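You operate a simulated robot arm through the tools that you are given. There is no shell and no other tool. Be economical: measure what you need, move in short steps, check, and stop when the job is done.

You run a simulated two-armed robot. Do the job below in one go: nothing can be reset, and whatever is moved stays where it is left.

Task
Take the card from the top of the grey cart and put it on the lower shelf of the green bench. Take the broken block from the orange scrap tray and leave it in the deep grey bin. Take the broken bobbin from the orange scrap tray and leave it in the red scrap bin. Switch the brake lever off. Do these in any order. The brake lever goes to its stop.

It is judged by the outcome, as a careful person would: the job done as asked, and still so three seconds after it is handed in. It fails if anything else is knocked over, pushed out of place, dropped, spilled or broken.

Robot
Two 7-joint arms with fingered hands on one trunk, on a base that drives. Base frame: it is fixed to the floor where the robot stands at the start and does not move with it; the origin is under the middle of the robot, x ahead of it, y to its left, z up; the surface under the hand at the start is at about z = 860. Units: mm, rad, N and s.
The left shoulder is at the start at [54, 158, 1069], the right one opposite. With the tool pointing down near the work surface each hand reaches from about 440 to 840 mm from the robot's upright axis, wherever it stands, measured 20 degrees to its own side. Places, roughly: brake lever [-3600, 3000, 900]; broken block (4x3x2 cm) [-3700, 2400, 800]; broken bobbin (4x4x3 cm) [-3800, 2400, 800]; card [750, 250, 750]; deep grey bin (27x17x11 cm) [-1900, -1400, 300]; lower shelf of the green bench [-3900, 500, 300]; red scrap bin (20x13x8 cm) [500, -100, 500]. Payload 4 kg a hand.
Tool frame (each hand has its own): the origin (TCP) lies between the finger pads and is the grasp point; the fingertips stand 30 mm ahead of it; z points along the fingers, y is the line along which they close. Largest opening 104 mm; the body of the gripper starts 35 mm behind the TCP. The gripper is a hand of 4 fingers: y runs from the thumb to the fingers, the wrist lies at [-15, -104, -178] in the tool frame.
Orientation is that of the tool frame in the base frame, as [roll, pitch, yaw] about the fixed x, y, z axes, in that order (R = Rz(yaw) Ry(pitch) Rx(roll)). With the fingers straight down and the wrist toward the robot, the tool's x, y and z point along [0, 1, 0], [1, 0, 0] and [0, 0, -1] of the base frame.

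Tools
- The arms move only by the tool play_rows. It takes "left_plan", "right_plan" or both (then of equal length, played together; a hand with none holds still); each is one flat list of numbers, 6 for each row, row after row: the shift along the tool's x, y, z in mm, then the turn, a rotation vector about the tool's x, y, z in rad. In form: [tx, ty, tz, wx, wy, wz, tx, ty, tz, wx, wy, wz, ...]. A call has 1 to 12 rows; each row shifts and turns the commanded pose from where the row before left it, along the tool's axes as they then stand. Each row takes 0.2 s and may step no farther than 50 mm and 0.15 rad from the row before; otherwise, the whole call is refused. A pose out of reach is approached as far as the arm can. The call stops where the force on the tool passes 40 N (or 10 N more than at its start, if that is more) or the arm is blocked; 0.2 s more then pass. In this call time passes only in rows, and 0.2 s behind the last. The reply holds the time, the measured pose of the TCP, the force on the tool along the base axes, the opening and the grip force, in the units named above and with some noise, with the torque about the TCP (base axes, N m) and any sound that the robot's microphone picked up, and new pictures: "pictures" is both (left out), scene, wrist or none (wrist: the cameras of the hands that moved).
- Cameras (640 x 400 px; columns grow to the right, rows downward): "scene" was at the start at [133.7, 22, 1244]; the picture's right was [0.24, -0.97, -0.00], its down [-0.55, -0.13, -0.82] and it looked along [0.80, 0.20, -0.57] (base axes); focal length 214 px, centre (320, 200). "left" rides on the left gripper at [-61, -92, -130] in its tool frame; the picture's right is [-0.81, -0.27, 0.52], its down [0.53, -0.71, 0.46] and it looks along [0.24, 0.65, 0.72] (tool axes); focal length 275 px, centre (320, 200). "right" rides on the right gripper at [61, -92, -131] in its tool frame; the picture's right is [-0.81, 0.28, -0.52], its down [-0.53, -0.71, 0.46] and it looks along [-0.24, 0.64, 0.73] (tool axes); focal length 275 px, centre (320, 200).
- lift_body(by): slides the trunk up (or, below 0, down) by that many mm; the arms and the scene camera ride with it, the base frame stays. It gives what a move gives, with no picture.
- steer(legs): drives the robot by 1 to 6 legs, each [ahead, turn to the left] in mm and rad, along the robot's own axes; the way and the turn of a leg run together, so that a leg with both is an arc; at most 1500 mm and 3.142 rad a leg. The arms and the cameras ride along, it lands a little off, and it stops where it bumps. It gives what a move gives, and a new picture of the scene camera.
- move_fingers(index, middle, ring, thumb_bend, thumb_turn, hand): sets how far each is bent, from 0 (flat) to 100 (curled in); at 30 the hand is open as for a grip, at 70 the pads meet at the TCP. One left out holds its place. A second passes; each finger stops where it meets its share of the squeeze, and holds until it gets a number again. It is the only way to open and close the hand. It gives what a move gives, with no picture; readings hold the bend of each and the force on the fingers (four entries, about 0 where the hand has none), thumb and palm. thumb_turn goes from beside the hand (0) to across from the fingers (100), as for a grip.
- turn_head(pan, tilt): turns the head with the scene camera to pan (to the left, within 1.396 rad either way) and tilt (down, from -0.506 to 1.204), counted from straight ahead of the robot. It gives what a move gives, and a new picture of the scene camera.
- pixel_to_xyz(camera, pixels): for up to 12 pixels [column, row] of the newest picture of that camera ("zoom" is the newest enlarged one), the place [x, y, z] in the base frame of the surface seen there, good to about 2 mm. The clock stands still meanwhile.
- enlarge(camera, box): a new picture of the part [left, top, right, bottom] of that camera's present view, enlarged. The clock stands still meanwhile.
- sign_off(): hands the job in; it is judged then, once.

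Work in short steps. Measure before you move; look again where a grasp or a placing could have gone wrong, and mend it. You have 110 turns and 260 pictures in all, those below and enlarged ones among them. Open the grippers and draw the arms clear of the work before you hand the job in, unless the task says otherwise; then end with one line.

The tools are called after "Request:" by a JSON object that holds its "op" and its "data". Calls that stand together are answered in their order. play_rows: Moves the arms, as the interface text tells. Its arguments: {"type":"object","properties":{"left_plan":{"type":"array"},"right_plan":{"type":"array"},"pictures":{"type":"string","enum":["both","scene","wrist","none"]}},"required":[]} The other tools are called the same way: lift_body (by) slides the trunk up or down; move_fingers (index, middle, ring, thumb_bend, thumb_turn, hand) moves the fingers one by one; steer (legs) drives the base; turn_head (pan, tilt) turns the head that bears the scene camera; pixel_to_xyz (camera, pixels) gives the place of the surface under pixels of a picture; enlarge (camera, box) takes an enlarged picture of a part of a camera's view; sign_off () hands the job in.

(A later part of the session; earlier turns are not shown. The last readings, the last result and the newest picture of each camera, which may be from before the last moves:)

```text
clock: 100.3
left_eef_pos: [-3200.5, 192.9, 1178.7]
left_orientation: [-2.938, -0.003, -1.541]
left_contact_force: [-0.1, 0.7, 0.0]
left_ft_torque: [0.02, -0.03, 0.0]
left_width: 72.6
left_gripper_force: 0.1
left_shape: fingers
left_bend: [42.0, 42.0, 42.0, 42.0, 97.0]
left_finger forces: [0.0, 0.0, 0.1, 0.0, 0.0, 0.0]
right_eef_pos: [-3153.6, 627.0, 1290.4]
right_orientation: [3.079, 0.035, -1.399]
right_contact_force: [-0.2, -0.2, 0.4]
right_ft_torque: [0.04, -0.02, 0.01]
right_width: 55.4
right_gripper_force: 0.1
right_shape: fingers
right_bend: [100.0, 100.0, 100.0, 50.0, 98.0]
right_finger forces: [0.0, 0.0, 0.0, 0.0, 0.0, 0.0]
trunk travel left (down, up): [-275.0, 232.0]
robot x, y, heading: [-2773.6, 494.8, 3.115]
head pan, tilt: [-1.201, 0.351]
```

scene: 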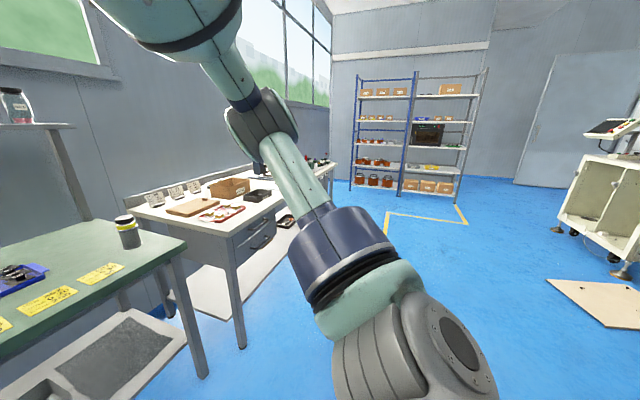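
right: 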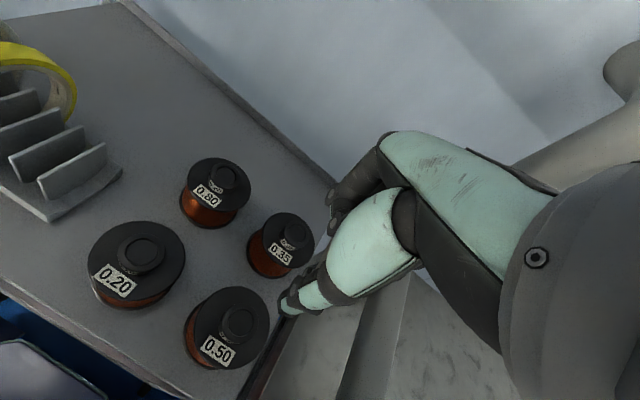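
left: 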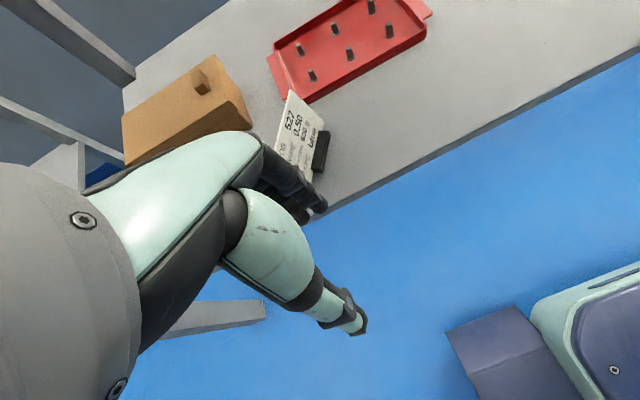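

The white bench to the right carries the scrap tray further on. I measure the path (brown board on the floor, bench edge, machine) and bring the right hand back down with the fingers open.

Request:
{"op": "pixel_to_xyz", "data": {"camera": "scene", "pixels": [[550, 282], [600, 325], [560, 225], [625, 275], [230, 240], [285, 215], [243, 345], [330, 165], [440, 215], [600, 120]]}}

Request:
{"op": "play_rows", "data": {"right_plan": [0, 0, 40, 0.06, 0, 0, 0, 0, 40, 0, 0, 0, 0, 0, 40, 0, 0, 0, 0, 0, 35, 0, 0, 0], "left_plan": [0, 0, 0, -0.1, 0, 0, 0, 0, 0, -0.1, 0, 0, 0, 0, 0, 0, 0, 0, 0, 0, 0, 0, 0, 0], "pictures": "none"}}

Request:
{"op": "move_fingers", "data": {"hand": "right", "index": 30, "middle": 30, "ring": 30, "thumb_bend": 30}}

Request:
{"op": "move_fingers", "data": {"hand": "left", "index": 30, "middle": 30, "ring": 30, "thumb_bend": 30}}

```text
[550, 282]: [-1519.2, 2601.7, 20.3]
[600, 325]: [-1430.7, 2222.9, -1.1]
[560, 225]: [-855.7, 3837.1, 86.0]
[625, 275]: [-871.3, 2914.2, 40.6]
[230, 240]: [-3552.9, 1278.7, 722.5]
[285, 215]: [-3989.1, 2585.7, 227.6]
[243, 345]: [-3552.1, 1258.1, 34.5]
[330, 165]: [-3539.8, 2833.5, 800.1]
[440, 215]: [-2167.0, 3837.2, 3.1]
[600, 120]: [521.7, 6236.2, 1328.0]
```

```text
clock: 101.3
left_eef_pos: [-3201.9, 192.4, 1180.1]
left_orientation: [-3.138, -0.004, -1.54]
left_contact_force: [0.3, 0.5, -0.1]
left_ft_torque: [-0.02, 0.0, -0.02]
left_width: 72.7
left_gripper_force: 0.1
left_shape: fingers
left_bend: [42.0, 42.0, 42.0, 42.0, 97.0]
left_finger forces: [0.0, 0.0, 0.0, 0.0, 0.0, 0.0]
right_eef_pos: [-3159.7, 633.4, 1133.8]
right_orientation: [3.14, 0.035, -1.398]
right_contact_force: [0.0, 0.8, 0.0]
right_ft_torque: [0.0, 0.02, 0.02]
right_width: 55.2
right_gripper_force: 0.1
right_shape: fingers
right_bend: [100.0, 100.0, 100.0, 50.0, 98.0]
right_finger forces: [0.0, 0.0, 0.0, 0.0, 0.1, 0.1]
trunk travel left (down, up): [-275.0, 232.0]
robot x, y, heading: [-2774.8, 491.4, 3.123]
head pan, tilt: [-1.201, 0.351]
```

```text
clock: 102.3
left_eef_pos: [-3201.1, 191.5, 1178.5]
left_orientation: [-3.138, -0.003, -1.539]
left_contact_force: [-0.4, -0.5, -0.1]
left_ft_torque: [-0.02, 0.03, -0.02]
left_width: 72.8
left_gripper_force: 0.0
left_shape: fingers
left_bend: [42.0, 42.0, 42.0, 42.0, 97.0]
left_finger forces: [0.1, 0.0, 0.0, 0.1, 0.0, 0.0]
right_eef_pos: [-3159.3, 632.1, 1134.2]
right_orientation: [3.14, 0.036, -1.4]
right_contact_force: [-0.5, 0.2, 0.8]
right_ft_torque: [0.01, 0.0, -0.03]
right_width: 102.9
right_gripper_force: 0.0
right_shape: fingers
right_bend: [30.0, 30.0, 30.0, 30.0, 98.0]
right_finger forces: [0.0, 0.1, 0.0, 0.1, 0.0, 0.0]
trunk travel left (down, up): [-275.0, 232.0]
robot x, y, heading: [-2771.8, 496.1, 3.121]
head pan, tilt: [-1.201, 0.351]
```

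```text
clock: 103.3
left_eef_pos: [-3200.1, 192.1, 1179.7]
left_orientation: [-3.137, -0.003, -1.54]
left_contact_force: [-0.4, -0.6, 0.3]
left_ft_torque: [-0.04, -0.01, 0.02]
left_width: 102.7
left_gripper_force: 0.0
left_shape: fingers
left_bend: [30.0, 30.0, 30.0, 30.0, 97.0]
left_finger forces: [0.0, 0.0, 0.0, 0.0, 0.0, 0.1]
right_eef_pos: [-3159.5, 633.5, 1133.4]
right_orientation: [3.14, 0.038, -1.397]
right_contact_force: [-0.6, -0.3, 0.6]
right_ft_torque: [0.01, -0.01, -0.01]
right_width: 102.8
right_gripper_force: 0.1
right_shape: fingers
right_bend: [30.0, 30.0, 30.0, 30.0, 98.0]
right_finger forces: [0.1, 0.1, 0.1, 0.0, 0.0, 0.1]
trunk travel left (down, up): [-275.0, 232.0]
robot x, y, heading: [-2772.7, 495.6, 3.122]
head pan, tilt: [-1.201, 0.351]
```

The path along x≈−2770 is clear. I drive along the bench to y≈2400 and turn to face it.

Request:
{"op": "steer", "data": {"legs": [[0, -1.55], [1000, 0], [880, 0], [0, 1.55]]}}

Request:
{"op": "turn_head", "data": {"pan": 0, "tilt": 0.4}}

```text
clock: 122.5
left_eef_pos: [-3175.1, 2105.9, 1179.8]
left_orientation: [-3.138, -0.002, -1.516]
left_contact_force: [0.3, 0.5, 0.4]
left_ft_torque: [0.02, 0.03, 0.01]
left_width: 102.8
left_gripper_force: 0.1
left_shape: fingers
left_bend: [30.0, 30.0, 30.0, 30.0, 97.0]
left_finger forces: [0.0, 0.0, 0.1, 0.0, 0.0, 0.0]
right_eef_pos: [-3146.1, 2547.5, 1134.4]
right_orientation: [3.14, 0.038, -1.374]
right_contact_force: [-0.3, 0.8, 0.4]
right_ft_torque: [0.01, 0.0, 0.03]
right_width: 103.0
right_gripper_force: 0.1
right_shape: fingers
right_bend: [30.0, 30.0, 30.0, 30.0, 98.0]
right_finger forces: [0.1, 0.1, 0.0, 0.0, 0.0, 0.0]
trunk travel left (down, up): [-275.0, 232.0]
robot x, y, heading: [-2752.8, 2427.0, -3.138]
head pan, tilt: [-1.201, 0.351]
```

scene: 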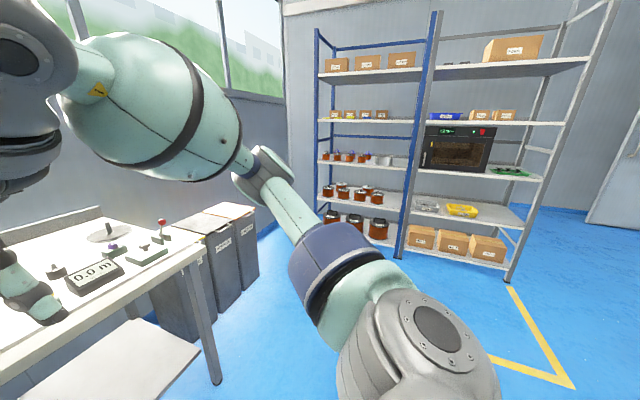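

```text
clock: 123.8
left_eef_pos: [-3162.1, 2105.6, 1184.0]
left_orientation: [3.134, -0.003, -1.516]
left_contact_force: [0.0, -0.6, -0.4]
left_ft_torque: [-0.03, 0.0, 0.01]
left_width: 102.9
left_gripper_force: 0.1
left_shape: fingers
left_bend: [30.0, 30.0, 30.0, 30.0, 97.0]
left_finger forces: [0.1, 0.0, 0.1, 0.0, 0.1, 0.0]
right_eef_pos: [-3131.0, 2548.2, 1139.5]
right_orientation: [3.129, 0.04, -1.376]
right_contact_force: [1.0, 0.4, 0.0]
right_ft_torque: [-0.01, 0.0, 0.0]
right_width: 103.0
right_gripper_force: 0.0
right_shape: fingers
right_bend: [30.0, 30.0, 30.0, 30.0, 97.0]
right_finger forces: [0.1, 0.0, 0.1, 0.0, 0.0, 0.1]
trunk travel left (down, up): [-275.0, 232.0]
robot x, y, heading: [-2758.6, 2428.8, -3.136]
head pan, tilt: [0.0, 0.4]
```

scene: 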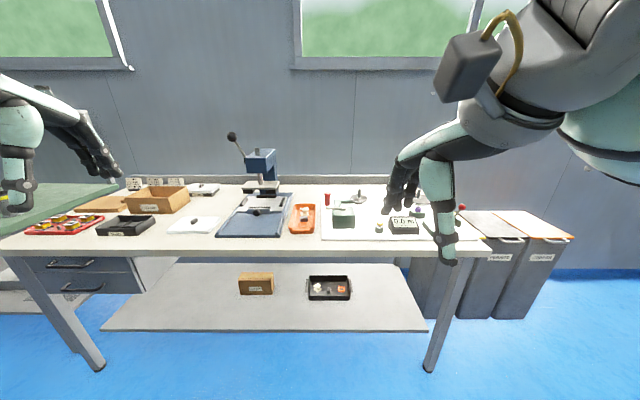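

The orange scrap tray is at (303,220) and a red-knobbed lever is around (461,208). I enlarge both areas and measure.

Request:
{"op": "enlarge", "data": {"camera": "scene", "box": [270, 190, 370, 250]}}

Request:
{"op": "pixel_to_xyz", "data": {"camera": "scene", "pixels": [[303, 213], [303, 228], [292, 220], [314, 220], [300, 235], [461, 208], [455, 215], [330, 240], [342, 215], [250, 237]]}}

Request:
{"op": "enlarge", "data": {"camera": "scene", "box": [340, 180, 500, 260]}}

```text
6.40 times, centred on (320, 220) of scene
```

zoom: 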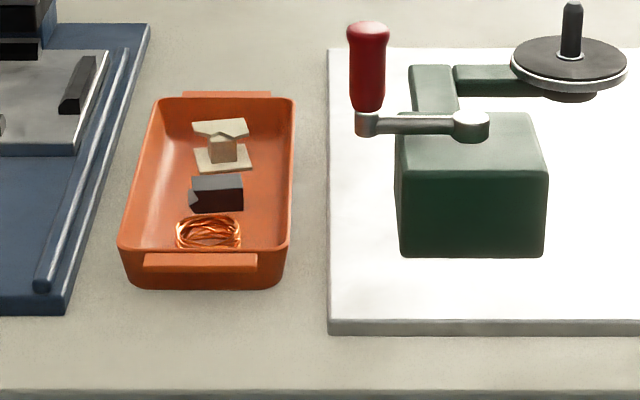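

```text
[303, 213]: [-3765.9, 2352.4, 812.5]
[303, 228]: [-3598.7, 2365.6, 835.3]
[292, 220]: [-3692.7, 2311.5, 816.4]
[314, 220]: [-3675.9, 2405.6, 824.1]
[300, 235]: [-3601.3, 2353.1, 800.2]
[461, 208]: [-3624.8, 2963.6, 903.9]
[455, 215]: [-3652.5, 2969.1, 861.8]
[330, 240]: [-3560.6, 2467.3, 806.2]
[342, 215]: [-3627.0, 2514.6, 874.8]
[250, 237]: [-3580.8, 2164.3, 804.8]
```

```text
4.00 times, centred on (420, 220) of scene
```

zoom: 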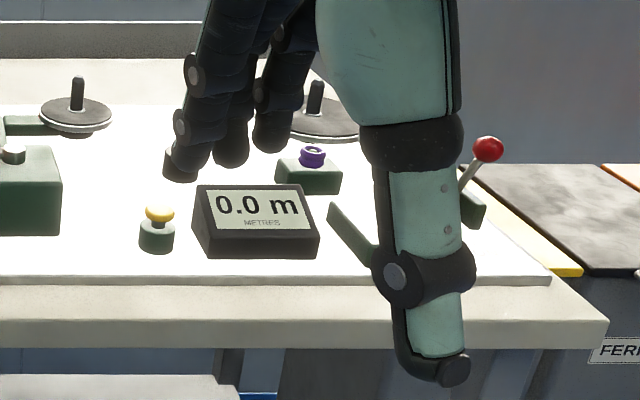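

The tray holds the beige broken bobbin, the black broken block and some copper wire. The brake lever has a red knob at (−3625,2964,904). I do the lever first while the right hand is empty, so I drive to y≈2760 and closer.

Request:
{"op": "steer", "data": {"legs": [[0, -1.57], [330, 0], [0, 1.57], [200, 0]]}}

Request:
{"op": "turn_head", "data": {"pan": -0.25, "tilt": 0.5}}

```text
clock: 136.3
left_eef_pos: [-3371.2, 2430.6, 1184.0]
left_orientation: [3.131, -0.002, -1.527]
left_contact_force: [0.3, -0.1, -0.1]
left_ft_torque: [-0.01, 0.01, 0.03]
left_width: 103.1
left_gripper_force: 0.0
left_shape: fingers
left_bend: [30.0, 30.0, 30.0, 30.0, 97.0]
left_finger forces: [0.0, 0.0, 0.1, 0.1, 0.1, 0.0]
right_eef_pos: [-3333.0, 2872.0, 1139.1]
right_orientation: [3.128, 0.04, -1.389]
right_contact_force: [0.2, 0.3, 0.5]
right_ft_torque: [0.0, -0.01, 0.05]
right_width: 103.0
right_gripper_force: 0.1
right_shape: fingers
right_bend: [30.0, 30.0, 30.0, 30.0, 97.0]
right_finger forces: [0.0, 0.1, 0.0, 0.1, 0.0, 0.0]
trunk travel left (down, up): [-275.0, 232.0]
robot x, y, heading: [-2958.4, 2752.3, 3.127]
head pan, tilt: [0.0, 0.4]
```

scene: 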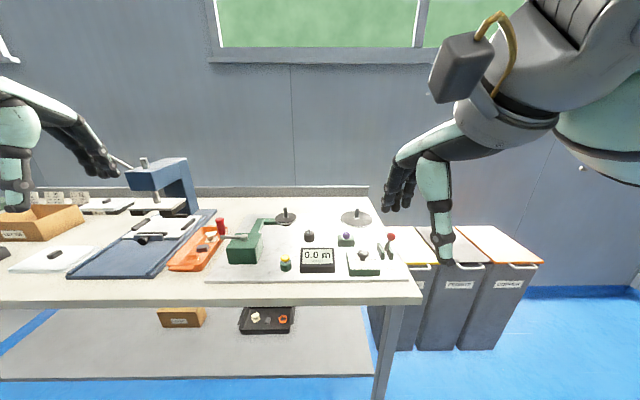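

```text
clock: 137.0
left_eef_pos: [-3355.1, 2430.0, 1189.2]
left_orientation: [3.12, -0.001, -1.527]
left_contact_force: [0.1, 0.5, -0.1]
left_ft_torque: [0.01, -0.04, -0.01]
left_width: 102.9
left_gripper_force: 0.0
left_shape: fingers
left_bend: [30.0, 30.0, 30.0, 30.0, 97.0]
left_finger forces: [0.0, 0.1, 0.0, 0.0, 0.0, 0.1]
right_eef_pos: [-3320.3, 2871.9, 1143.2]
right_orientation: [3.116, 0.045, -1.39]
right_contact_force: [0.7, -0.8, -0.8]
right_ft_torque: [0.02, 0.01, -0.01]
right_width: 103.3
right_gripper_force: 0.1
right_shape: fingers
right_bend: [30.0, 30.0, 30.0, 30.0, 98.0]
right_finger forces: [0.1, 0.0, 0.1, 0.0, 0.1, 0.1]
trunk travel left (down, up): [-275.0, 232.0]
robot x, y, heading: [-2959.7, 2748.4, 3.129]
head pan, tilt: [-0.25, 0.499]
```

scene: 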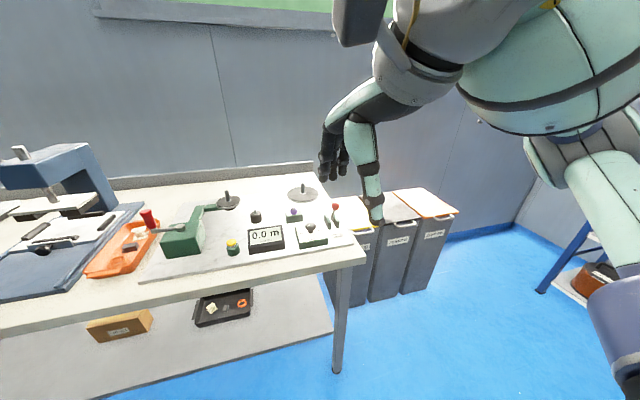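

I zoom on the lever to read its markings.

Request:
{"op": "enlarge", "data": {"camera": "scene", "box": [280, 185, 370, 255]}}

Request:
{"op": "pixel_to_xyz", "data": {"camera": "zoom", "pixels": [[395, 145], [398, 180], [400, 215], [380, 240], [345, 255], [345, 270], [240, 280], [200, 310], [330, 340], [215, 225], [480, 330], [420, 240]]}}

Request:
{"op": "enlarge", "data": {"camera": "right", "box": [0, 0, 400, 250]}}

```text
5.71 times, centred on (325, 220) of scene
```

zoom: 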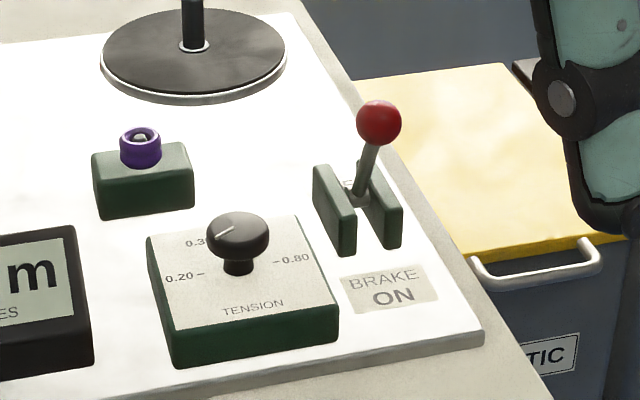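

```text
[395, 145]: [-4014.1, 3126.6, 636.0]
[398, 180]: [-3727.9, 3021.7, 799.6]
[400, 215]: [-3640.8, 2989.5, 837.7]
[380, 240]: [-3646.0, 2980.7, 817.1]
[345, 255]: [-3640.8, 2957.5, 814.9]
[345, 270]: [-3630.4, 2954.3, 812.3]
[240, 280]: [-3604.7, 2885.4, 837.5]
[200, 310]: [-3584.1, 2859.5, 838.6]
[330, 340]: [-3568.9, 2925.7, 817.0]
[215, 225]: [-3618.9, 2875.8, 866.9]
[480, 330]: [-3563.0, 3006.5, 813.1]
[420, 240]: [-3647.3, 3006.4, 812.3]
```

```text
1.60 times, centred on (200, 125) of right
```

zoom: 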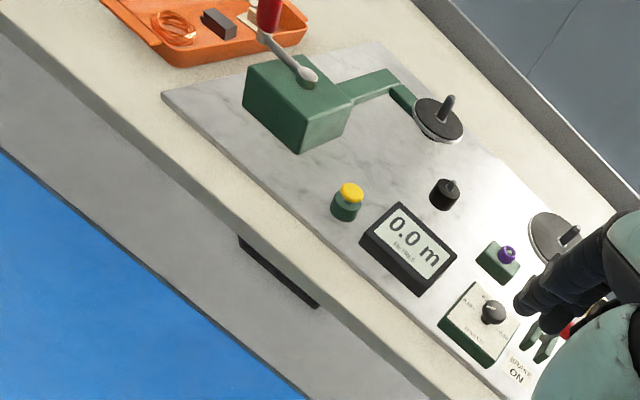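

The lever swings fore-aft between two green cheeks. The near label reads "BRAKE ON" and there is another label behind it. I zoom in further to confirm.

Request:
{"op": "enlarge", "data": {"camera": "scene", "box": [320, 195, 350, 240]}}

Request:
{"op": "pixel_to_xyz", "data": {"camera": "zoom", "pixels": [[363, 90], [363, 75], [355, 140], [340, 175], [270, 180], [410, 200], [280, 260], [400, 270], [330, 150], [370, 110]]}}

```text
8.89 times, centred on (335, 218) of scene
```

zoom: 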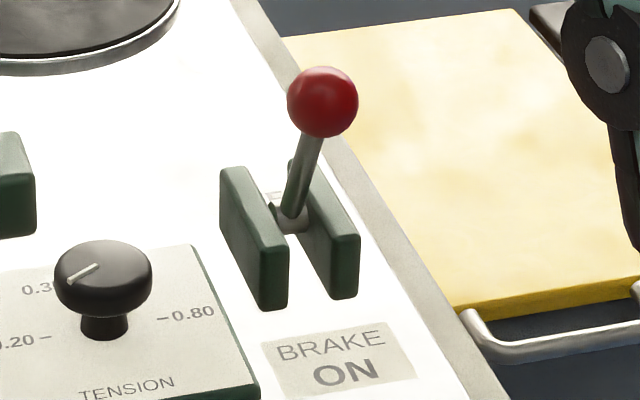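

```text
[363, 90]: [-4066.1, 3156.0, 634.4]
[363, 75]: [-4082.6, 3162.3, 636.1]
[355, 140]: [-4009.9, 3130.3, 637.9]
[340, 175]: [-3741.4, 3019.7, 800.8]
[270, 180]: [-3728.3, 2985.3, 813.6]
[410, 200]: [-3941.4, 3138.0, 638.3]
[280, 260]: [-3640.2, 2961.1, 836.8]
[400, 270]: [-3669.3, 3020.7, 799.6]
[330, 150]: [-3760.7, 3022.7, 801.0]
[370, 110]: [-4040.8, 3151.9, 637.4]
```

I measure the knob, stem and cheeks precisely.

Request:
{"op": "pixel_to_xyz", "data": {"camera": "zoom", "pixels": [[322, 100], [322, 128], [322, 72], [310, 150], [298, 185], [290, 212], [245, 175], [275, 295], [345, 240], [300, 170], [275, 197], [335, 370]]}}

```text
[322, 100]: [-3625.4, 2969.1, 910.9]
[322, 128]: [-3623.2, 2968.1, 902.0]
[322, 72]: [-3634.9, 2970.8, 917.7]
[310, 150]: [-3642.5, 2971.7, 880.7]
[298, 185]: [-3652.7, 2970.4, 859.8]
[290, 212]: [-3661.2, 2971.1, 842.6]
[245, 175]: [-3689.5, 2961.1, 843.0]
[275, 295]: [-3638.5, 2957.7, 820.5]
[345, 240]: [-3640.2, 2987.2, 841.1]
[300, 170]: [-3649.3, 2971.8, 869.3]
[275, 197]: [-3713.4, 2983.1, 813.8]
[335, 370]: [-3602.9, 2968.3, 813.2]
```

The lever leans 27° toward the near "ON" label, so OFF is the push away from me (−x) to its stop. I curl the right fingers, keep the thumb as the pusher and hover near the knob.

Request:
{"op": "move_fingers", "data": {"hand": "right", "index": 100, "middle": 100, "ring": 100, "thumb_bend": 50}}

Request:
{"op": "play_rows", "data": {"right_plan": [0, 0, 0, 0, 0, 0.09, 0, 0, 0, 0, 0, 0.09, -15, 40, 18, 0, 0, 0, -15, 40, 18, 0, 0, 0, -15, 40, 18, 0, 0, 0, -15, 40, 18, 0, 0, 0, -15, 40, 18, 0, 0, 0, -15, 40, 18, 0, 0, 0, -14, 40, 18, 0, 0, 0, 0, 0, 0, 0, 0, 0]}}

Request:
{"op": "enlarge", "data": {"camera": "scene", "box": [270, 120, 400, 240]}}

```text
clock: 138.0
left_eef_pos: [-3357.0, 2430.2, 1189.4]
left_orientation: [3.121, -0.003, -1.527]
left_contact_force: [0.0, -1.3, 0.2]
left_ft_torque: [0.0, -0.01, 0.01]
left_width: 103.1
left_gripper_force: 0.1
left_shape: fingers
left_bend: [30.0, 30.0, 30.0, 30.0, 97.0]
left_finger forces: [0.1, 0.0, 0.0, 0.1, 0.0, 0.0]
right_eef_pos: [-3321.3, 2872.5, 1144.8]
right_orientation: [3.115, 0.043, -1.39]
right_contact_force: [0.2, -0.2, 0.3]
right_ft_torque: [-0.02, -0.02, 0.02]
right_width: 55.4
right_gripper_force: 0.1
right_shape: fingers
right_bend: [100.0, 100.0, 100.0, 50.0, 98.0]
right_finger forces: [0.0, 0.1, 0.0, 0.0, 0.1, 0.1]
trunk travel left (down, up): [-275.0, 232.0]
robot x, y, heading: [-2957.9, 2750.7, 3.124]
head pan, tilt: [-0.25, 0.499]
```

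```text
clock: 140.2
left_eef_pos: [-3355.9, 2430.0, 1189.4]
left_orientation: [3.12, -0.003, -1.528]
left_contact_force: [-0.7, 0.1, -0.3]
left_ft_torque: [0.02, 0.02, -0.02]
left_width: 102.9
left_gripper_force: 0.0
left_shape: fingers
left_bend: [30.0, 30.0, 30.0, 30.0, 97.0]
left_finger forces: [0.0, 0.0, 0.0, 0.0, 0.0, 0.0]
right_eef_pos: [-3603.6, 2986.1, 1032.9]
right_orientation: [3.105, 0.04, -1.571]
right_contact_force: [-0.9, 0.2, 0.4]
right_ft_torque: [-0.02, -0.01, 0.03]
right_width: 55.7
right_gripper_force: 0.0
right_shape: fingers
right_bend: [100.0, 100.0, 100.0, 50.0, 98.0]
right_finger forces: [0.1, 0.0, 0.0, 0.0, 0.0, 0.0]
trunk travel left (down, up): [-275.0, 232.0]
robot x, y, heading: [-2958.9, 2749.9, 3.13]
head pan, tilt: [-0.25, 0.499]
```

scene: 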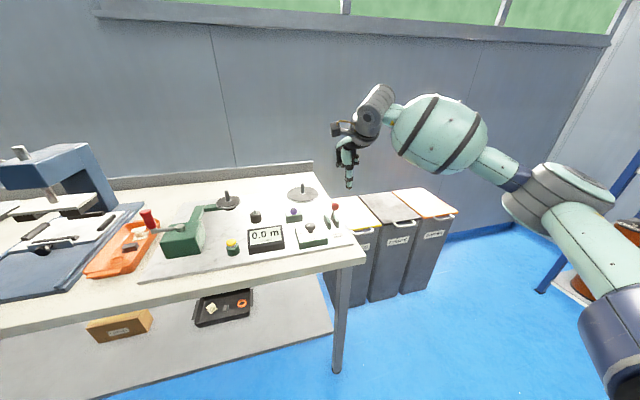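
right: 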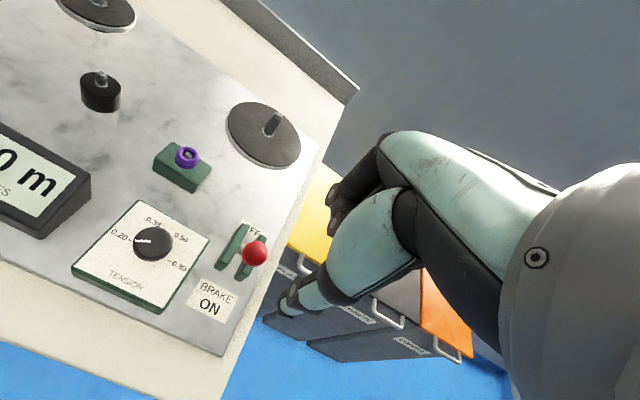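

```text
3.33 times, centred on (335, 180) of scene
```

zoom: 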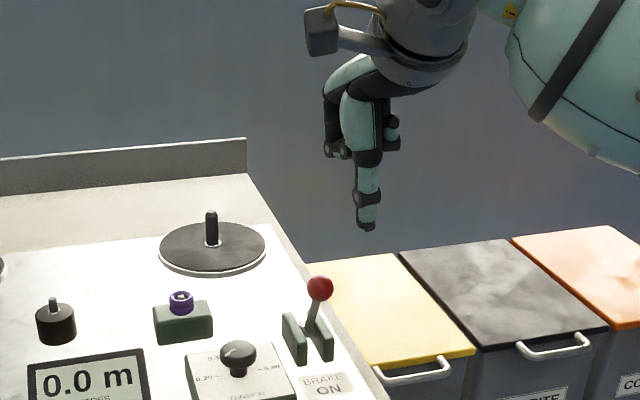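

The wrist picture shows "OFF" behind the lever, confirming the direction. I measure the thumb tip.

Request:
{"op": "pixel_to_xyz", "data": {"camera": "zoom", "pixels": [[367, 226], [367, 210], [320, 288]]}}

Request:
{"op": "pixel_to_xyz", "data": {"camera": "right", "pixels": [[285, 303], [290, 308], [253, 252]]}}

```text
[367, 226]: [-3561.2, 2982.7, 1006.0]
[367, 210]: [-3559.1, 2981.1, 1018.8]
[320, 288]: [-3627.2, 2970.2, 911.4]
```

```text
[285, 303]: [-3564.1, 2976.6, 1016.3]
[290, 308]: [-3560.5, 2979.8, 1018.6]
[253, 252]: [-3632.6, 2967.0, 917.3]
```

The tip is at (−3567,2983,1005). I lower 108 mm on the near side of the knob and align y.

Request:
{"op": "play_rows", "data": {"right_plan": [4, 0, 36, 0, 0, 0, 4, 0, 36, 0, 0, 0, 5, 0, 36, 0, 0, 0, 0, 0, 0, 0, 0, 0]}}

Request:
{"op": "enlarge", "data": {"camera": "scene", "box": [290, 150, 390, 240]}}

```text
clock: 141.2
left_eef_pos: [-3355.5, 2429.4, 1188.2]
left_orientation: [3.121, -0.003, -1.528]
left_contact_force: [-0.2, -0.3, 0.5]
left_ft_torque: [0.02, 0.02, -0.01]
left_width: 103.1
left_gripper_force: 0.1
left_shape: fingers
left_bend: [30.0, 30.0, 30.0, 30.0, 97.0]
left_finger forces: [0.0, 0.0, 0.1, 0.0, 0.0, 0.0]
right_eef_pos: [-3604.7, 2972.5, 922.4]
right_orientation: [3.109, 0.037, -1.571]
right_contact_force: [-0.9, 0.2, 0.7]
right_ft_torque: [0.02, -0.03, -0.04]
right_width: 55.5
right_gripper_force: 0.1
right_shape: fingers
right_bend: [100.0, 100.0, 100.0, 50.0, 98.0]
right_finger forces: [0.0, 0.2, 0.1, 0.0, 0.1, 0.0]
trunk travel left (down, up): [-275.0, 232.0]
robot x, y, heading: [-2959.1, 2750.0, 3.13]
head pan, tilt: [-0.25, 0.499]
```

scene: 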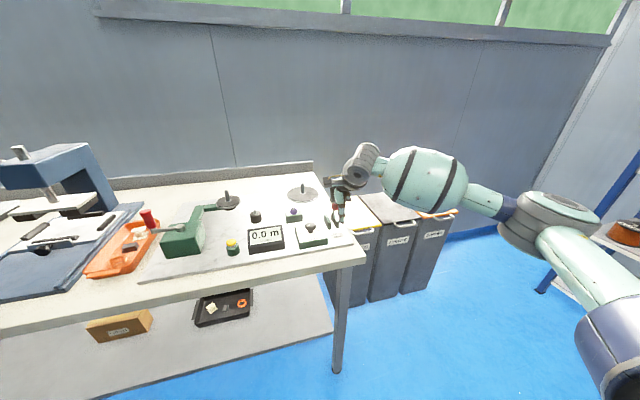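
right: 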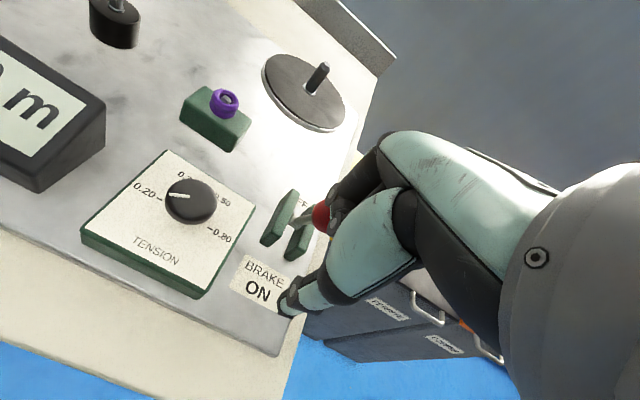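

```text
4.44 times, centred on (340, 195) of scene
```

zoom: 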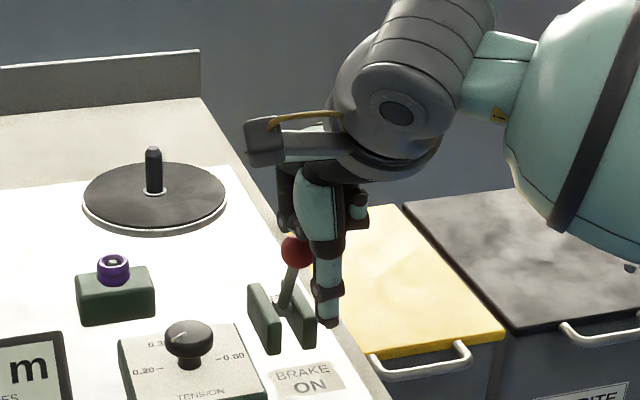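

The thumb is on the near side of the knob. I push it away (−x) 100 mm in small steps.

Request:
{"op": "play_rows", "data": {"right_plan": [0, 15, 0, 0, 0, 0, 0, 15, 0, 0, 0, 0, 0, 15, 0, 0, 0, 0, 0, 10, 0, 0, 0, 0, 0, 10, 0, 0, 0, 0, 0, 10, 0, 0, 0, 0, 0, 10, 0, 0, 0, 0, 0, 10, 0, 0, 0, 0, 0, 5, 0, 0, 0, 0]}}

Request:
{"op": "enlarge", "data": {"camera": "scene", "box": [290, 150, 390, 240]}}

```text
clock: 143.2
left_eef_pos: [-3356.4, 2430.5, 1188.6]
left_orientation: [3.121, -0.002, -1.527]
left_contact_force: [0.7, -0.2, -0.1]
left_ft_torque: [-0.01, -0.01, 0.0]
left_width: 103.2
left_gripper_force: 0.0
left_shape: fingers
left_bend: [30.0, 30.0, 30.0, 30.0, 97.0]
left_finger forces: [0.0, 0.0, 0.1, 0.0, 0.0, 0.0]
right_eef_pos: [-3710.1, 2972.0, 926.1]
right_orientation: [3.11, 0.037, -1.57]
right_contact_force: [0.6, 0.6, -0.5]
right_ft_torque: [0.03, 0.0, 0.01]
right_width: 55.6
right_gripper_force: 0.0
right_shape: fingers
right_bend: [100.0, 100.0, 100.0, 50.0, 97.0]
right_finger forces: [0.0, 0.1, 0.1, 0.1, 0.1, 0.1]
trunk travel left (down, up): [-275.0, 232.0]
robot x, y, heading: [-2956.3, 2748.3, 3.128]
head pan, tilt: [-0.25, 0.499]
```

scene: 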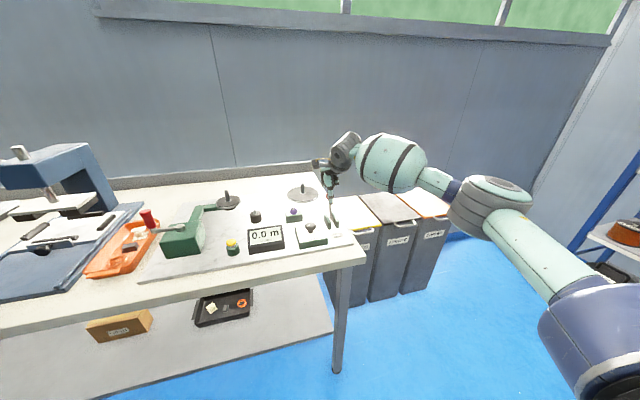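
right: 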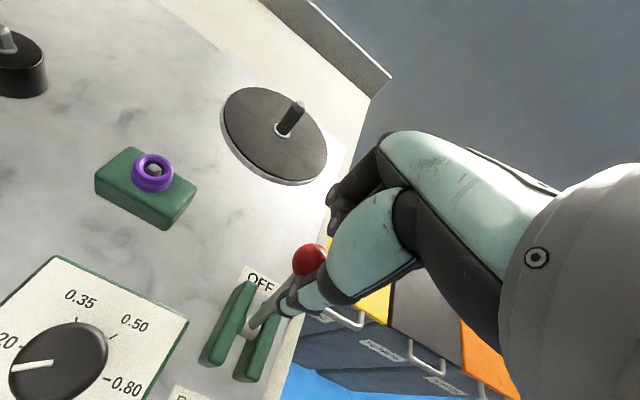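

```text
4.44 times, centred on (340, 195) of scene
```

zoom: 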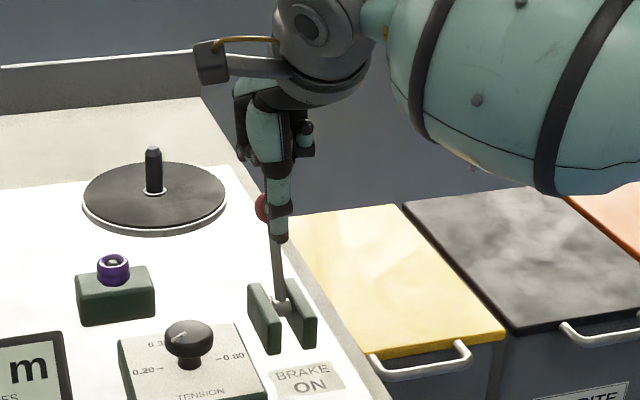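

The lever is moving past upright without much force. I continue pushing toward the stop in 6 mm steps.

Request:
{"op": "play_rows", "data": {"right_plan": [0, 6, 0, 0, 0, 0, 0, 6, 0, 0, 0, 0, 0, 6, 0, 0, 0, 0, 0, 0, 0, 0, 0, 0], "pictures": "wrist"}}

Request:
{"op": "enlarge", "data": {"camera": "scene", "box": [290, 150, 390, 240]}}

```text
clock: 144.2
left_eef_pos: [-3356.5, 2429.7, 1187.7]
left_orientation: [3.12, -0.001, -1.525]
left_contact_force: [0.5, 1.0, 0.3]
left_ft_torque: [0.01, 0.02, 0.0]
left_width: 103.1
left_gripper_force: 0.1
left_shape: fingers
left_bend: [30.0, 30.0, 30.0, 30.0, 97.0]
left_finger forces: [0.0, 0.0, 0.1, 0.0, 0.0, 0.1]
right_eef_pos: [-3725.8, 2971.8, 927.0]
right_orientation: [3.107, 0.037, -1.571]
right_contact_force: [5.6, -1.1, -1.4]
right_ft_torque: [-0.03, -0.07, -0.03]
right_width: 58.5
right_gripper_force: 3.0
right_shape: fingers
right_bend: [100.0, 100.0, 100.0, 45.0, 97.0]
right_finger forces: [0.1, 0.0, 0.1, 0.0, 5.9, 0.0]
trunk travel left (down, up): [-275.0, 232.0]
robot x, y, heading: [-2961.2, 2750.2, 3.128]
head pan, tilt: [-0.25, 0.499]
```

right: 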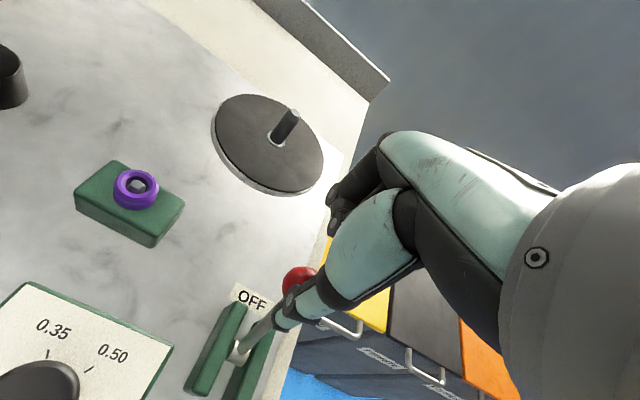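

```text
4.44 times, centred on (340, 195) of scene
```

zoom: 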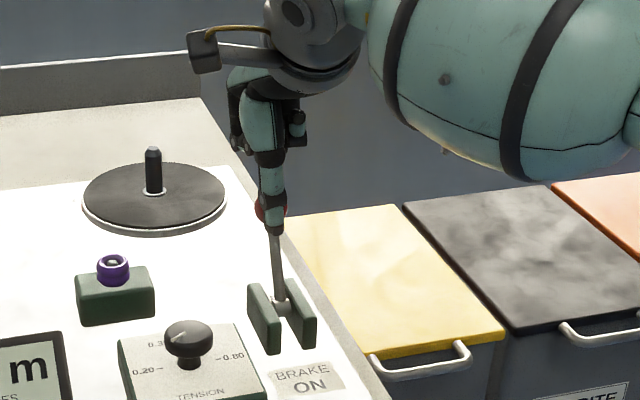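

The thumb now meets about 6 N and yields, which suggests the stop. I push 8 mm more to be sure, then back off and check.

Request:
{"op": "play_rows", "data": {"right_plan": [0, 4, 0, 0, 0, 0, 0, 4, 0, 0, 0, 0, 0, 0, 0, 0, 0, 0], "pictures": "none"}}

Request:
{"op": "play_rows", "data": {"right_plan": [0, -20, 0, 0, 0, 0, 0, -30, 0, 0, 0, 0, 0, -30, 0, 0, 0, 0, 0, 0, -45, 0, 0, 0, 0, 0, -45, 0, 0, 0]}}

Request:
{"op": "enlarge", "data": {"camera": "scene", "box": [290, 150, 390, 240]}}

Request:
{"op": "enlarge", "data": {"camera": "right", "box": [120, 140, 360, 340]}}

```text
clock: 145.0
left_eef_pos: [-3354.6, 2430.7, 1188.0]
left_orientation: [3.117, -0.002, -1.526]
left_contact_force: [0.0, 0.4, -0.1]
left_ft_torque: [0.0, 0.01, 0.0]
left_width: 102.8
left_gripper_force: 0.0
left_shape: fingers
left_bend: [30.0, 30.0, 30.0, 30.0, 97.0]
left_finger forces: [0.0, 0.0, 0.1, 0.0, 0.0, 0.0]
right_eef_pos: [-3733.6, 2972.9, 927.0]
right_orientation: [3.108, 0.037, -1.569]
right_contact_force: [10.6, 0.0, -0.8]
right_ft_torque: [0.0, -0.18, 0.02]
right_width: 61.2
right_gripper_force: 5.5
right_shape: fingers
right_bend: [100.0, 100.0, 100.0, 41.0, 97.0]
right_finger forces: [0.1, 0.0, 0.1, 0.0, 10.3, 0.0]
trunk travel left (down, up): [-275.0, 232.0]
robot x, y, heading: [-2959.8, 2749.1, 3.126]
head pan, tilt: [-0.25, 0.499]
```

```text
clock: 146.2
left_eef_pos: [-3355.8, 2429.7, 1189.2]
left_orientation: [3.121, -0.002, -1.527]
left_contact_force: [-0.1, 0.4, -0.2]
left_ft_torque: [-0.01, 0.02, -0.01]
left_width: 103.2
left_gripper_force: 0.0
left_shape: fingers
left_bend: [30.0, 30.0, 30.0, 30.0, 97.0]
left_finger forces: [0.1, 0.1, 0.0, 0.1, 0.1, 0.1]
right_eef_pos: [-3654.6, 2965.7, 1011.8]
right_orientation: [3.108, 0.036, -1.571]
right_contact_force: [0.2, 0.0, 0.4]
right_ft_torque: [0.03, 0.01, 0.03]
right_width: 55.5
right_gripper_force: 0.2
right_shape: fingers
right_bend: [100.0, 100.0, 100.0, 50.0, 98.0]
right_finger forces: [0.0, 0.1, 0.0, 0.0, 0.0, 0.0]
trunk travel left (down, up): [-275.0, 232.0]
robot x, y, heading: [-2961.1, 2753.1, 3.123]
head pan, tilt: [-0.25, 0.499]
```

scene: 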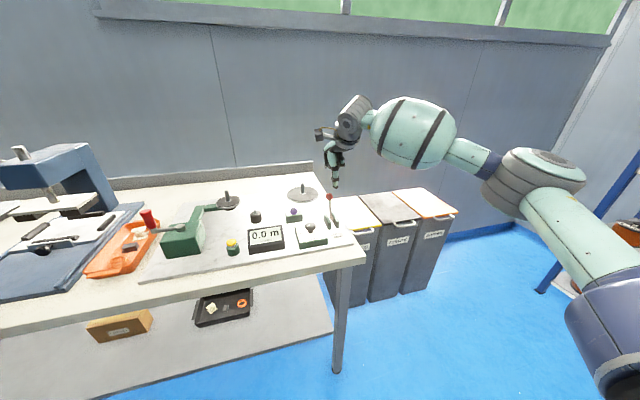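
right: 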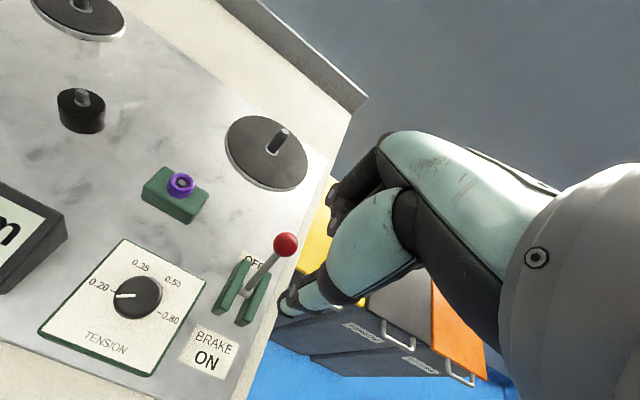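

```text
4.44 times, centred on (340, 195) of scene
```

zoom: 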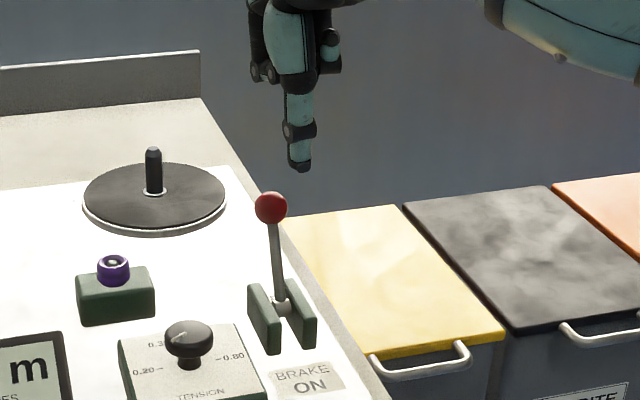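

```text
2.00 times, centred on (240, 240) of right
```

zoom: 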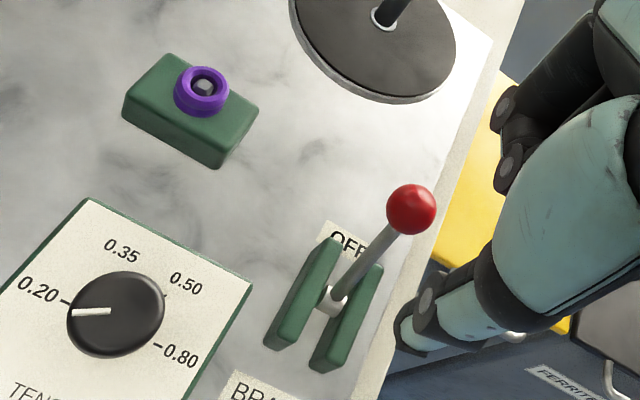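

I measure the new lever angle to see whether it is symmetric about upright, i.e. at its stop.

Request:
{"op": "pixel_to_xyz", "data": {"camera": "right", "pixels": [[285, 245], [270, 263], [255, 282], [250, 288]]}}

Request:
{"op": "pixel_to_xyz", "data": {"camera": "scene", "pixels": [[329, 197], [330, 208], [331, 215], [329, 203]]}}

```text
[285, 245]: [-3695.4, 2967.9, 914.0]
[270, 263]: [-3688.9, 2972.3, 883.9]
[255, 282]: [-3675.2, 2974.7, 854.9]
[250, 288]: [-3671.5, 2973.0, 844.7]
```

```text
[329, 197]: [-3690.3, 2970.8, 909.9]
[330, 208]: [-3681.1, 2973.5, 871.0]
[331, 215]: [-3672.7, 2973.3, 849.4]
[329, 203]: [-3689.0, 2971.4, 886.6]
```

The lever moved from +27° to about −25°, and the last pushes gave only thumb flex at 10 N, so it is at the OFF stop. I retract the right hand, open it and drive to the tray.

Request:
{"op": "play_rows", "data": {"right_plan": [9.4, -42, -13, 0, 0, 0, 9.4, -42, -13, 0, 0, 0, 9.4, -42, -13, 0, 0, 0, 9.4, -42, -13, 0, 0, 0, 9.4, -42, -13, 0, 0, 0, 9.4, -42, -13, 0, 0, 0, 9.4, -42, -13, 0, 0, 0], "pictures": "none"}}

Request:
{"op": "move_fingers", "data": {"hand": "right", "index": 30, "middle": 30, "ring": 30, "thumb_bend": 30}}

Request:
{"op": "steer", "data": {"legs": [[0, 1.585], [390, 0], [0, -1.57], [130, 0]]}}

Request:
{"op": "turn_head", "data": {"pan": 0, "tilt": 0.65}}

```text
clock: 147.8
left_eef_pos: [-3354.4, 2430.5, 1189.7]
left_orientation: [3.12, -0.002, -1.526]
left_contact_force: [0.1, 0.1, -0.4]
left_ft_torque: [0.0, 0.03, 0.04]
left_width: 103.0
left_gripper_force: 0.1
left_shape: fingers
left_bend: [30.0, 30.0, 30.0, 30.0, 97.0]
left_finger forces: [0.0, 0.0, 0.0, 0.0, 0.1, 0.0]
right_eef_pos: [-3354.3, 2899.3, 1092.0]
right_orientation: [3.107, 0.038, -1.571]
right_contact_force: [0.2, -0.5, -0.3]
right_ft_torque: [0.01, 0.0, 0.01]
right_width: 55.5
right_gripper_force: 0.0
right_shape: fingers
right_bend: [100.0, 100.0, 100.0, 50.0, 98.0]
right_finger forces: [0.0, 0.1, 0.0, 0.0, 0.0, 0.1]
trunk travel left (down, up): [-275.0, 232.0]
robot x, y, heading: [-2961.9, 2755.0, 3.126]
head pan, tilt: [-0.25, 0.499]
```

```text
clock: 148.8
left_eef_pos: [-3355.5, 2430.6, 1188.9]
left_orientation: [3.119, -0.002, -1.526]
left_contact_force: [-0.3, -0.1, 0.2]
left_ft_torque: [0.03, 0.02, -0.01]
left_width: 102.9
left_gripper_force: 0.0
left_shape: fingers
left_bend: [30.0, 30.0, 30.0, 30.0, 97.0]
left_finger forces: [0.1, 0.0, 0.0, 0.1, 0.1, 0.1]
right_eef_pos: [-3355.8, 2899.2, 1092.0]
right_orientation: [3.108, 0.039, -1.569]
right_contact_force: [0.0, -1.0, -0.7]
right_ft_torque: [0.0, 0.01, 0.01]
right_width: 102.8
right_gripper_force: 0.0
right_shape: fingers
right_bend: [30.0, 30.0, 30.0, 30.0, 98.0]
right_finger forces: [0.1, 0.1, 0.0, 0.0, 0.1, 0.0]
trunk travel left (down, up): [-275.0, 232.0]
robot x, y, heading: [-2957.4, 2751.7, 3.128]
head pan, tilt: [-0.25, 0.499]
```

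```text
clock: 161.4
left_eef_pos: [-3500.2, 2050.8, 1188.2]
left_orientation: [3.127, -0.004, -1.544]
left_contact_force: [-0.5, 0.2, 0.5]
left_ft_torque: [-0.03, 0.0, 0.03]
left_width: 102.9
left_gripper_force: 0.1
left_shape: fingers
left_bend: [30.0, 30.0, 30.0, 30.0, 97.0]
left_finger forces: [0.0, 0.1, 0.0, 0.0, 0.1, 0.0]
right_eef_pos: [-3491.2, 2521.3, 1089.1]
right_orientation: [3.113, 0.035, -1.588]
right_contact_force: [0.0, 0.4, 0.0]
right_ft_torque: [-0.06, 0.01, 0.04]
right_width: 103.1
right_gripper_force: 0.1
right_shape: fingers
right_bend: [30.0, 30.0, 30.0, 30.0, 98.0]
right_finger forces: [0.0, 0.1, 0.0, 0.0, 0.0, 0.1]
trunk travel left (down, up): [-275.0, 232.0]
robot x, y, heading: [-3094.2, 2354.7, 3.114]
head pan, tilt: [-0.25, 0.499]
```

scene: 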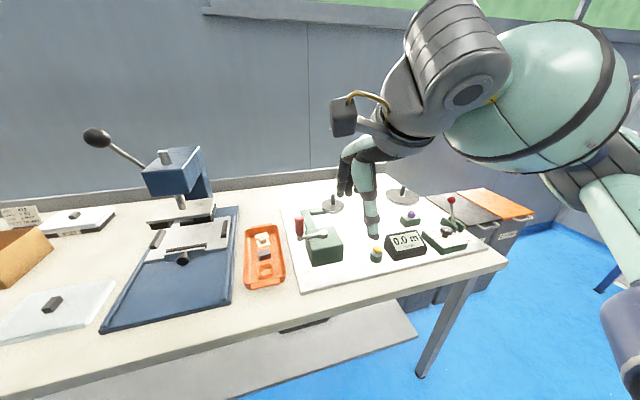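

```text
clock: 162.2
left_eef_pos: [-3483.1, 2046.5, 1192.1]
left_orientation: [3.112, -0.001, -1.545]
left_contact_force: [-0.1, 0.0, 0.6]
left_ft_torque: [0.0, 0.03, 0.01]
left_width: 103.3
left_gripper_force: 0.1
left_shape: fingers
left_bend: [30.0, 30.0, 30.0, 30.0, 98.0]
left_finger forces: [0.0, 0.0, 0.0, 0.1, 0.0, 0.0]
right_eef_pos: [-3478.0, 2517.9, 1095.0]
right_orientation: [3.098, 0.038, -1.587]
right_contact_force: [-0.4, -0.7, -0.2]
right_ft_torque: [0.0, 0.0, 0.02]
right_width: 103.3
right_gripper_force: 0.1
right_shape: fingers
right_bend: [30.0, 30.0, 30.0, 30.0, 98.0]
right_finger forces: [0.0, 0.0, 0.0, 0.1, 0.0, 0.0]
trunk travel left (down, up): [-275.0, 232.0]
robot x, y, heading: [-3094.0, 2357.1, 3.117]
head pan, tilt: [0.0, 0.649]
```

scene: 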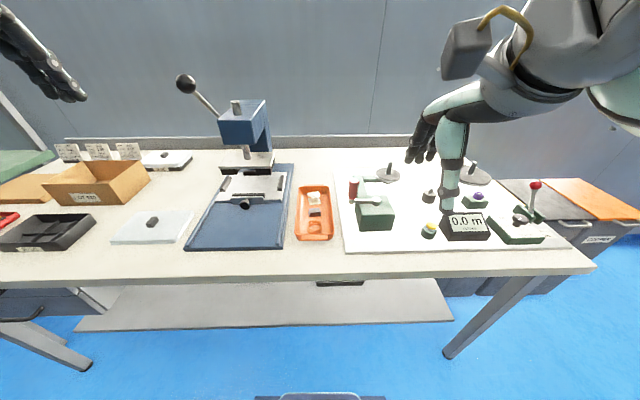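

The tray is straight ahead. I zoom in and measure the bobbin, the block, the tray walls and the crank nearby.

Request:
{"op": "enlarge", "data": {"camera": "scene", "box": [280, 170, 360, 250]}}

Request:
{"op": "pixel_to_xyz", "data": {"camera": "zoom", "pixels": [[275, 135], [260, 115], [300, 118], [258, 160], [298, 155], [280, 185], [255, 195], [295, 195], [275, 205], [220, 160], [335, 160], [275, 105]]}}

Request:
{"op": "pixel_to_xyz", "data": {"camera": "zoom", "pixels": [[280, 225], [275, 270], [275, 285], [240, 200], [320, 200], [245, 135], [315, 135], [410, 90], [400, 130], [440, 135], [340, 200], [205, 200]]}}

```text
5.00 times, centred on (320, 210) of scene
```

zoom: 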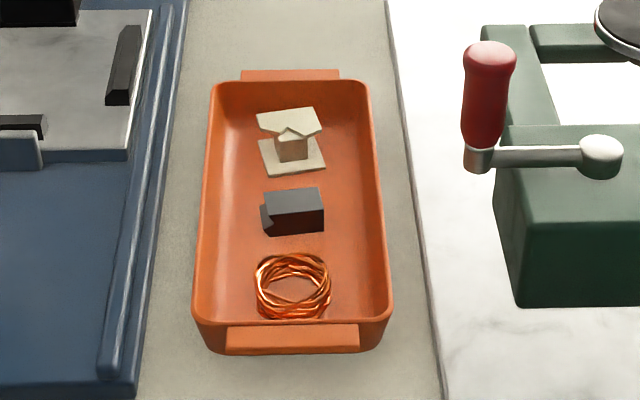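

```text
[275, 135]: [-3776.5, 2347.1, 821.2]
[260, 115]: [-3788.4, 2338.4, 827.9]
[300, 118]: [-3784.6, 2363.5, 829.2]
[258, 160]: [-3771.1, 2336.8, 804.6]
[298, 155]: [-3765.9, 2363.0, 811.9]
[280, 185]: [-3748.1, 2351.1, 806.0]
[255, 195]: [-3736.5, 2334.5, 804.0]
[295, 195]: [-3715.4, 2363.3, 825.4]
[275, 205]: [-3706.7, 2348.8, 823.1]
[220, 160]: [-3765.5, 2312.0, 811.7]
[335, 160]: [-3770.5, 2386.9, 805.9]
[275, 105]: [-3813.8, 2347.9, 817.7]
```

```text
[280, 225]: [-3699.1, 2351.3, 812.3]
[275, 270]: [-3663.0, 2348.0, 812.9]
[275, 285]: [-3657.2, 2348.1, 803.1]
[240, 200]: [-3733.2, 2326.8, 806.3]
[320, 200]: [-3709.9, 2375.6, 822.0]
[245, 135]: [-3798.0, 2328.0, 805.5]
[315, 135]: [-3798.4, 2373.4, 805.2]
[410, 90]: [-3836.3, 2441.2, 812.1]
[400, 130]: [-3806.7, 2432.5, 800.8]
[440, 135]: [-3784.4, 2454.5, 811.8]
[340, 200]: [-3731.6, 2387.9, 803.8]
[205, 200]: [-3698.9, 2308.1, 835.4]
```

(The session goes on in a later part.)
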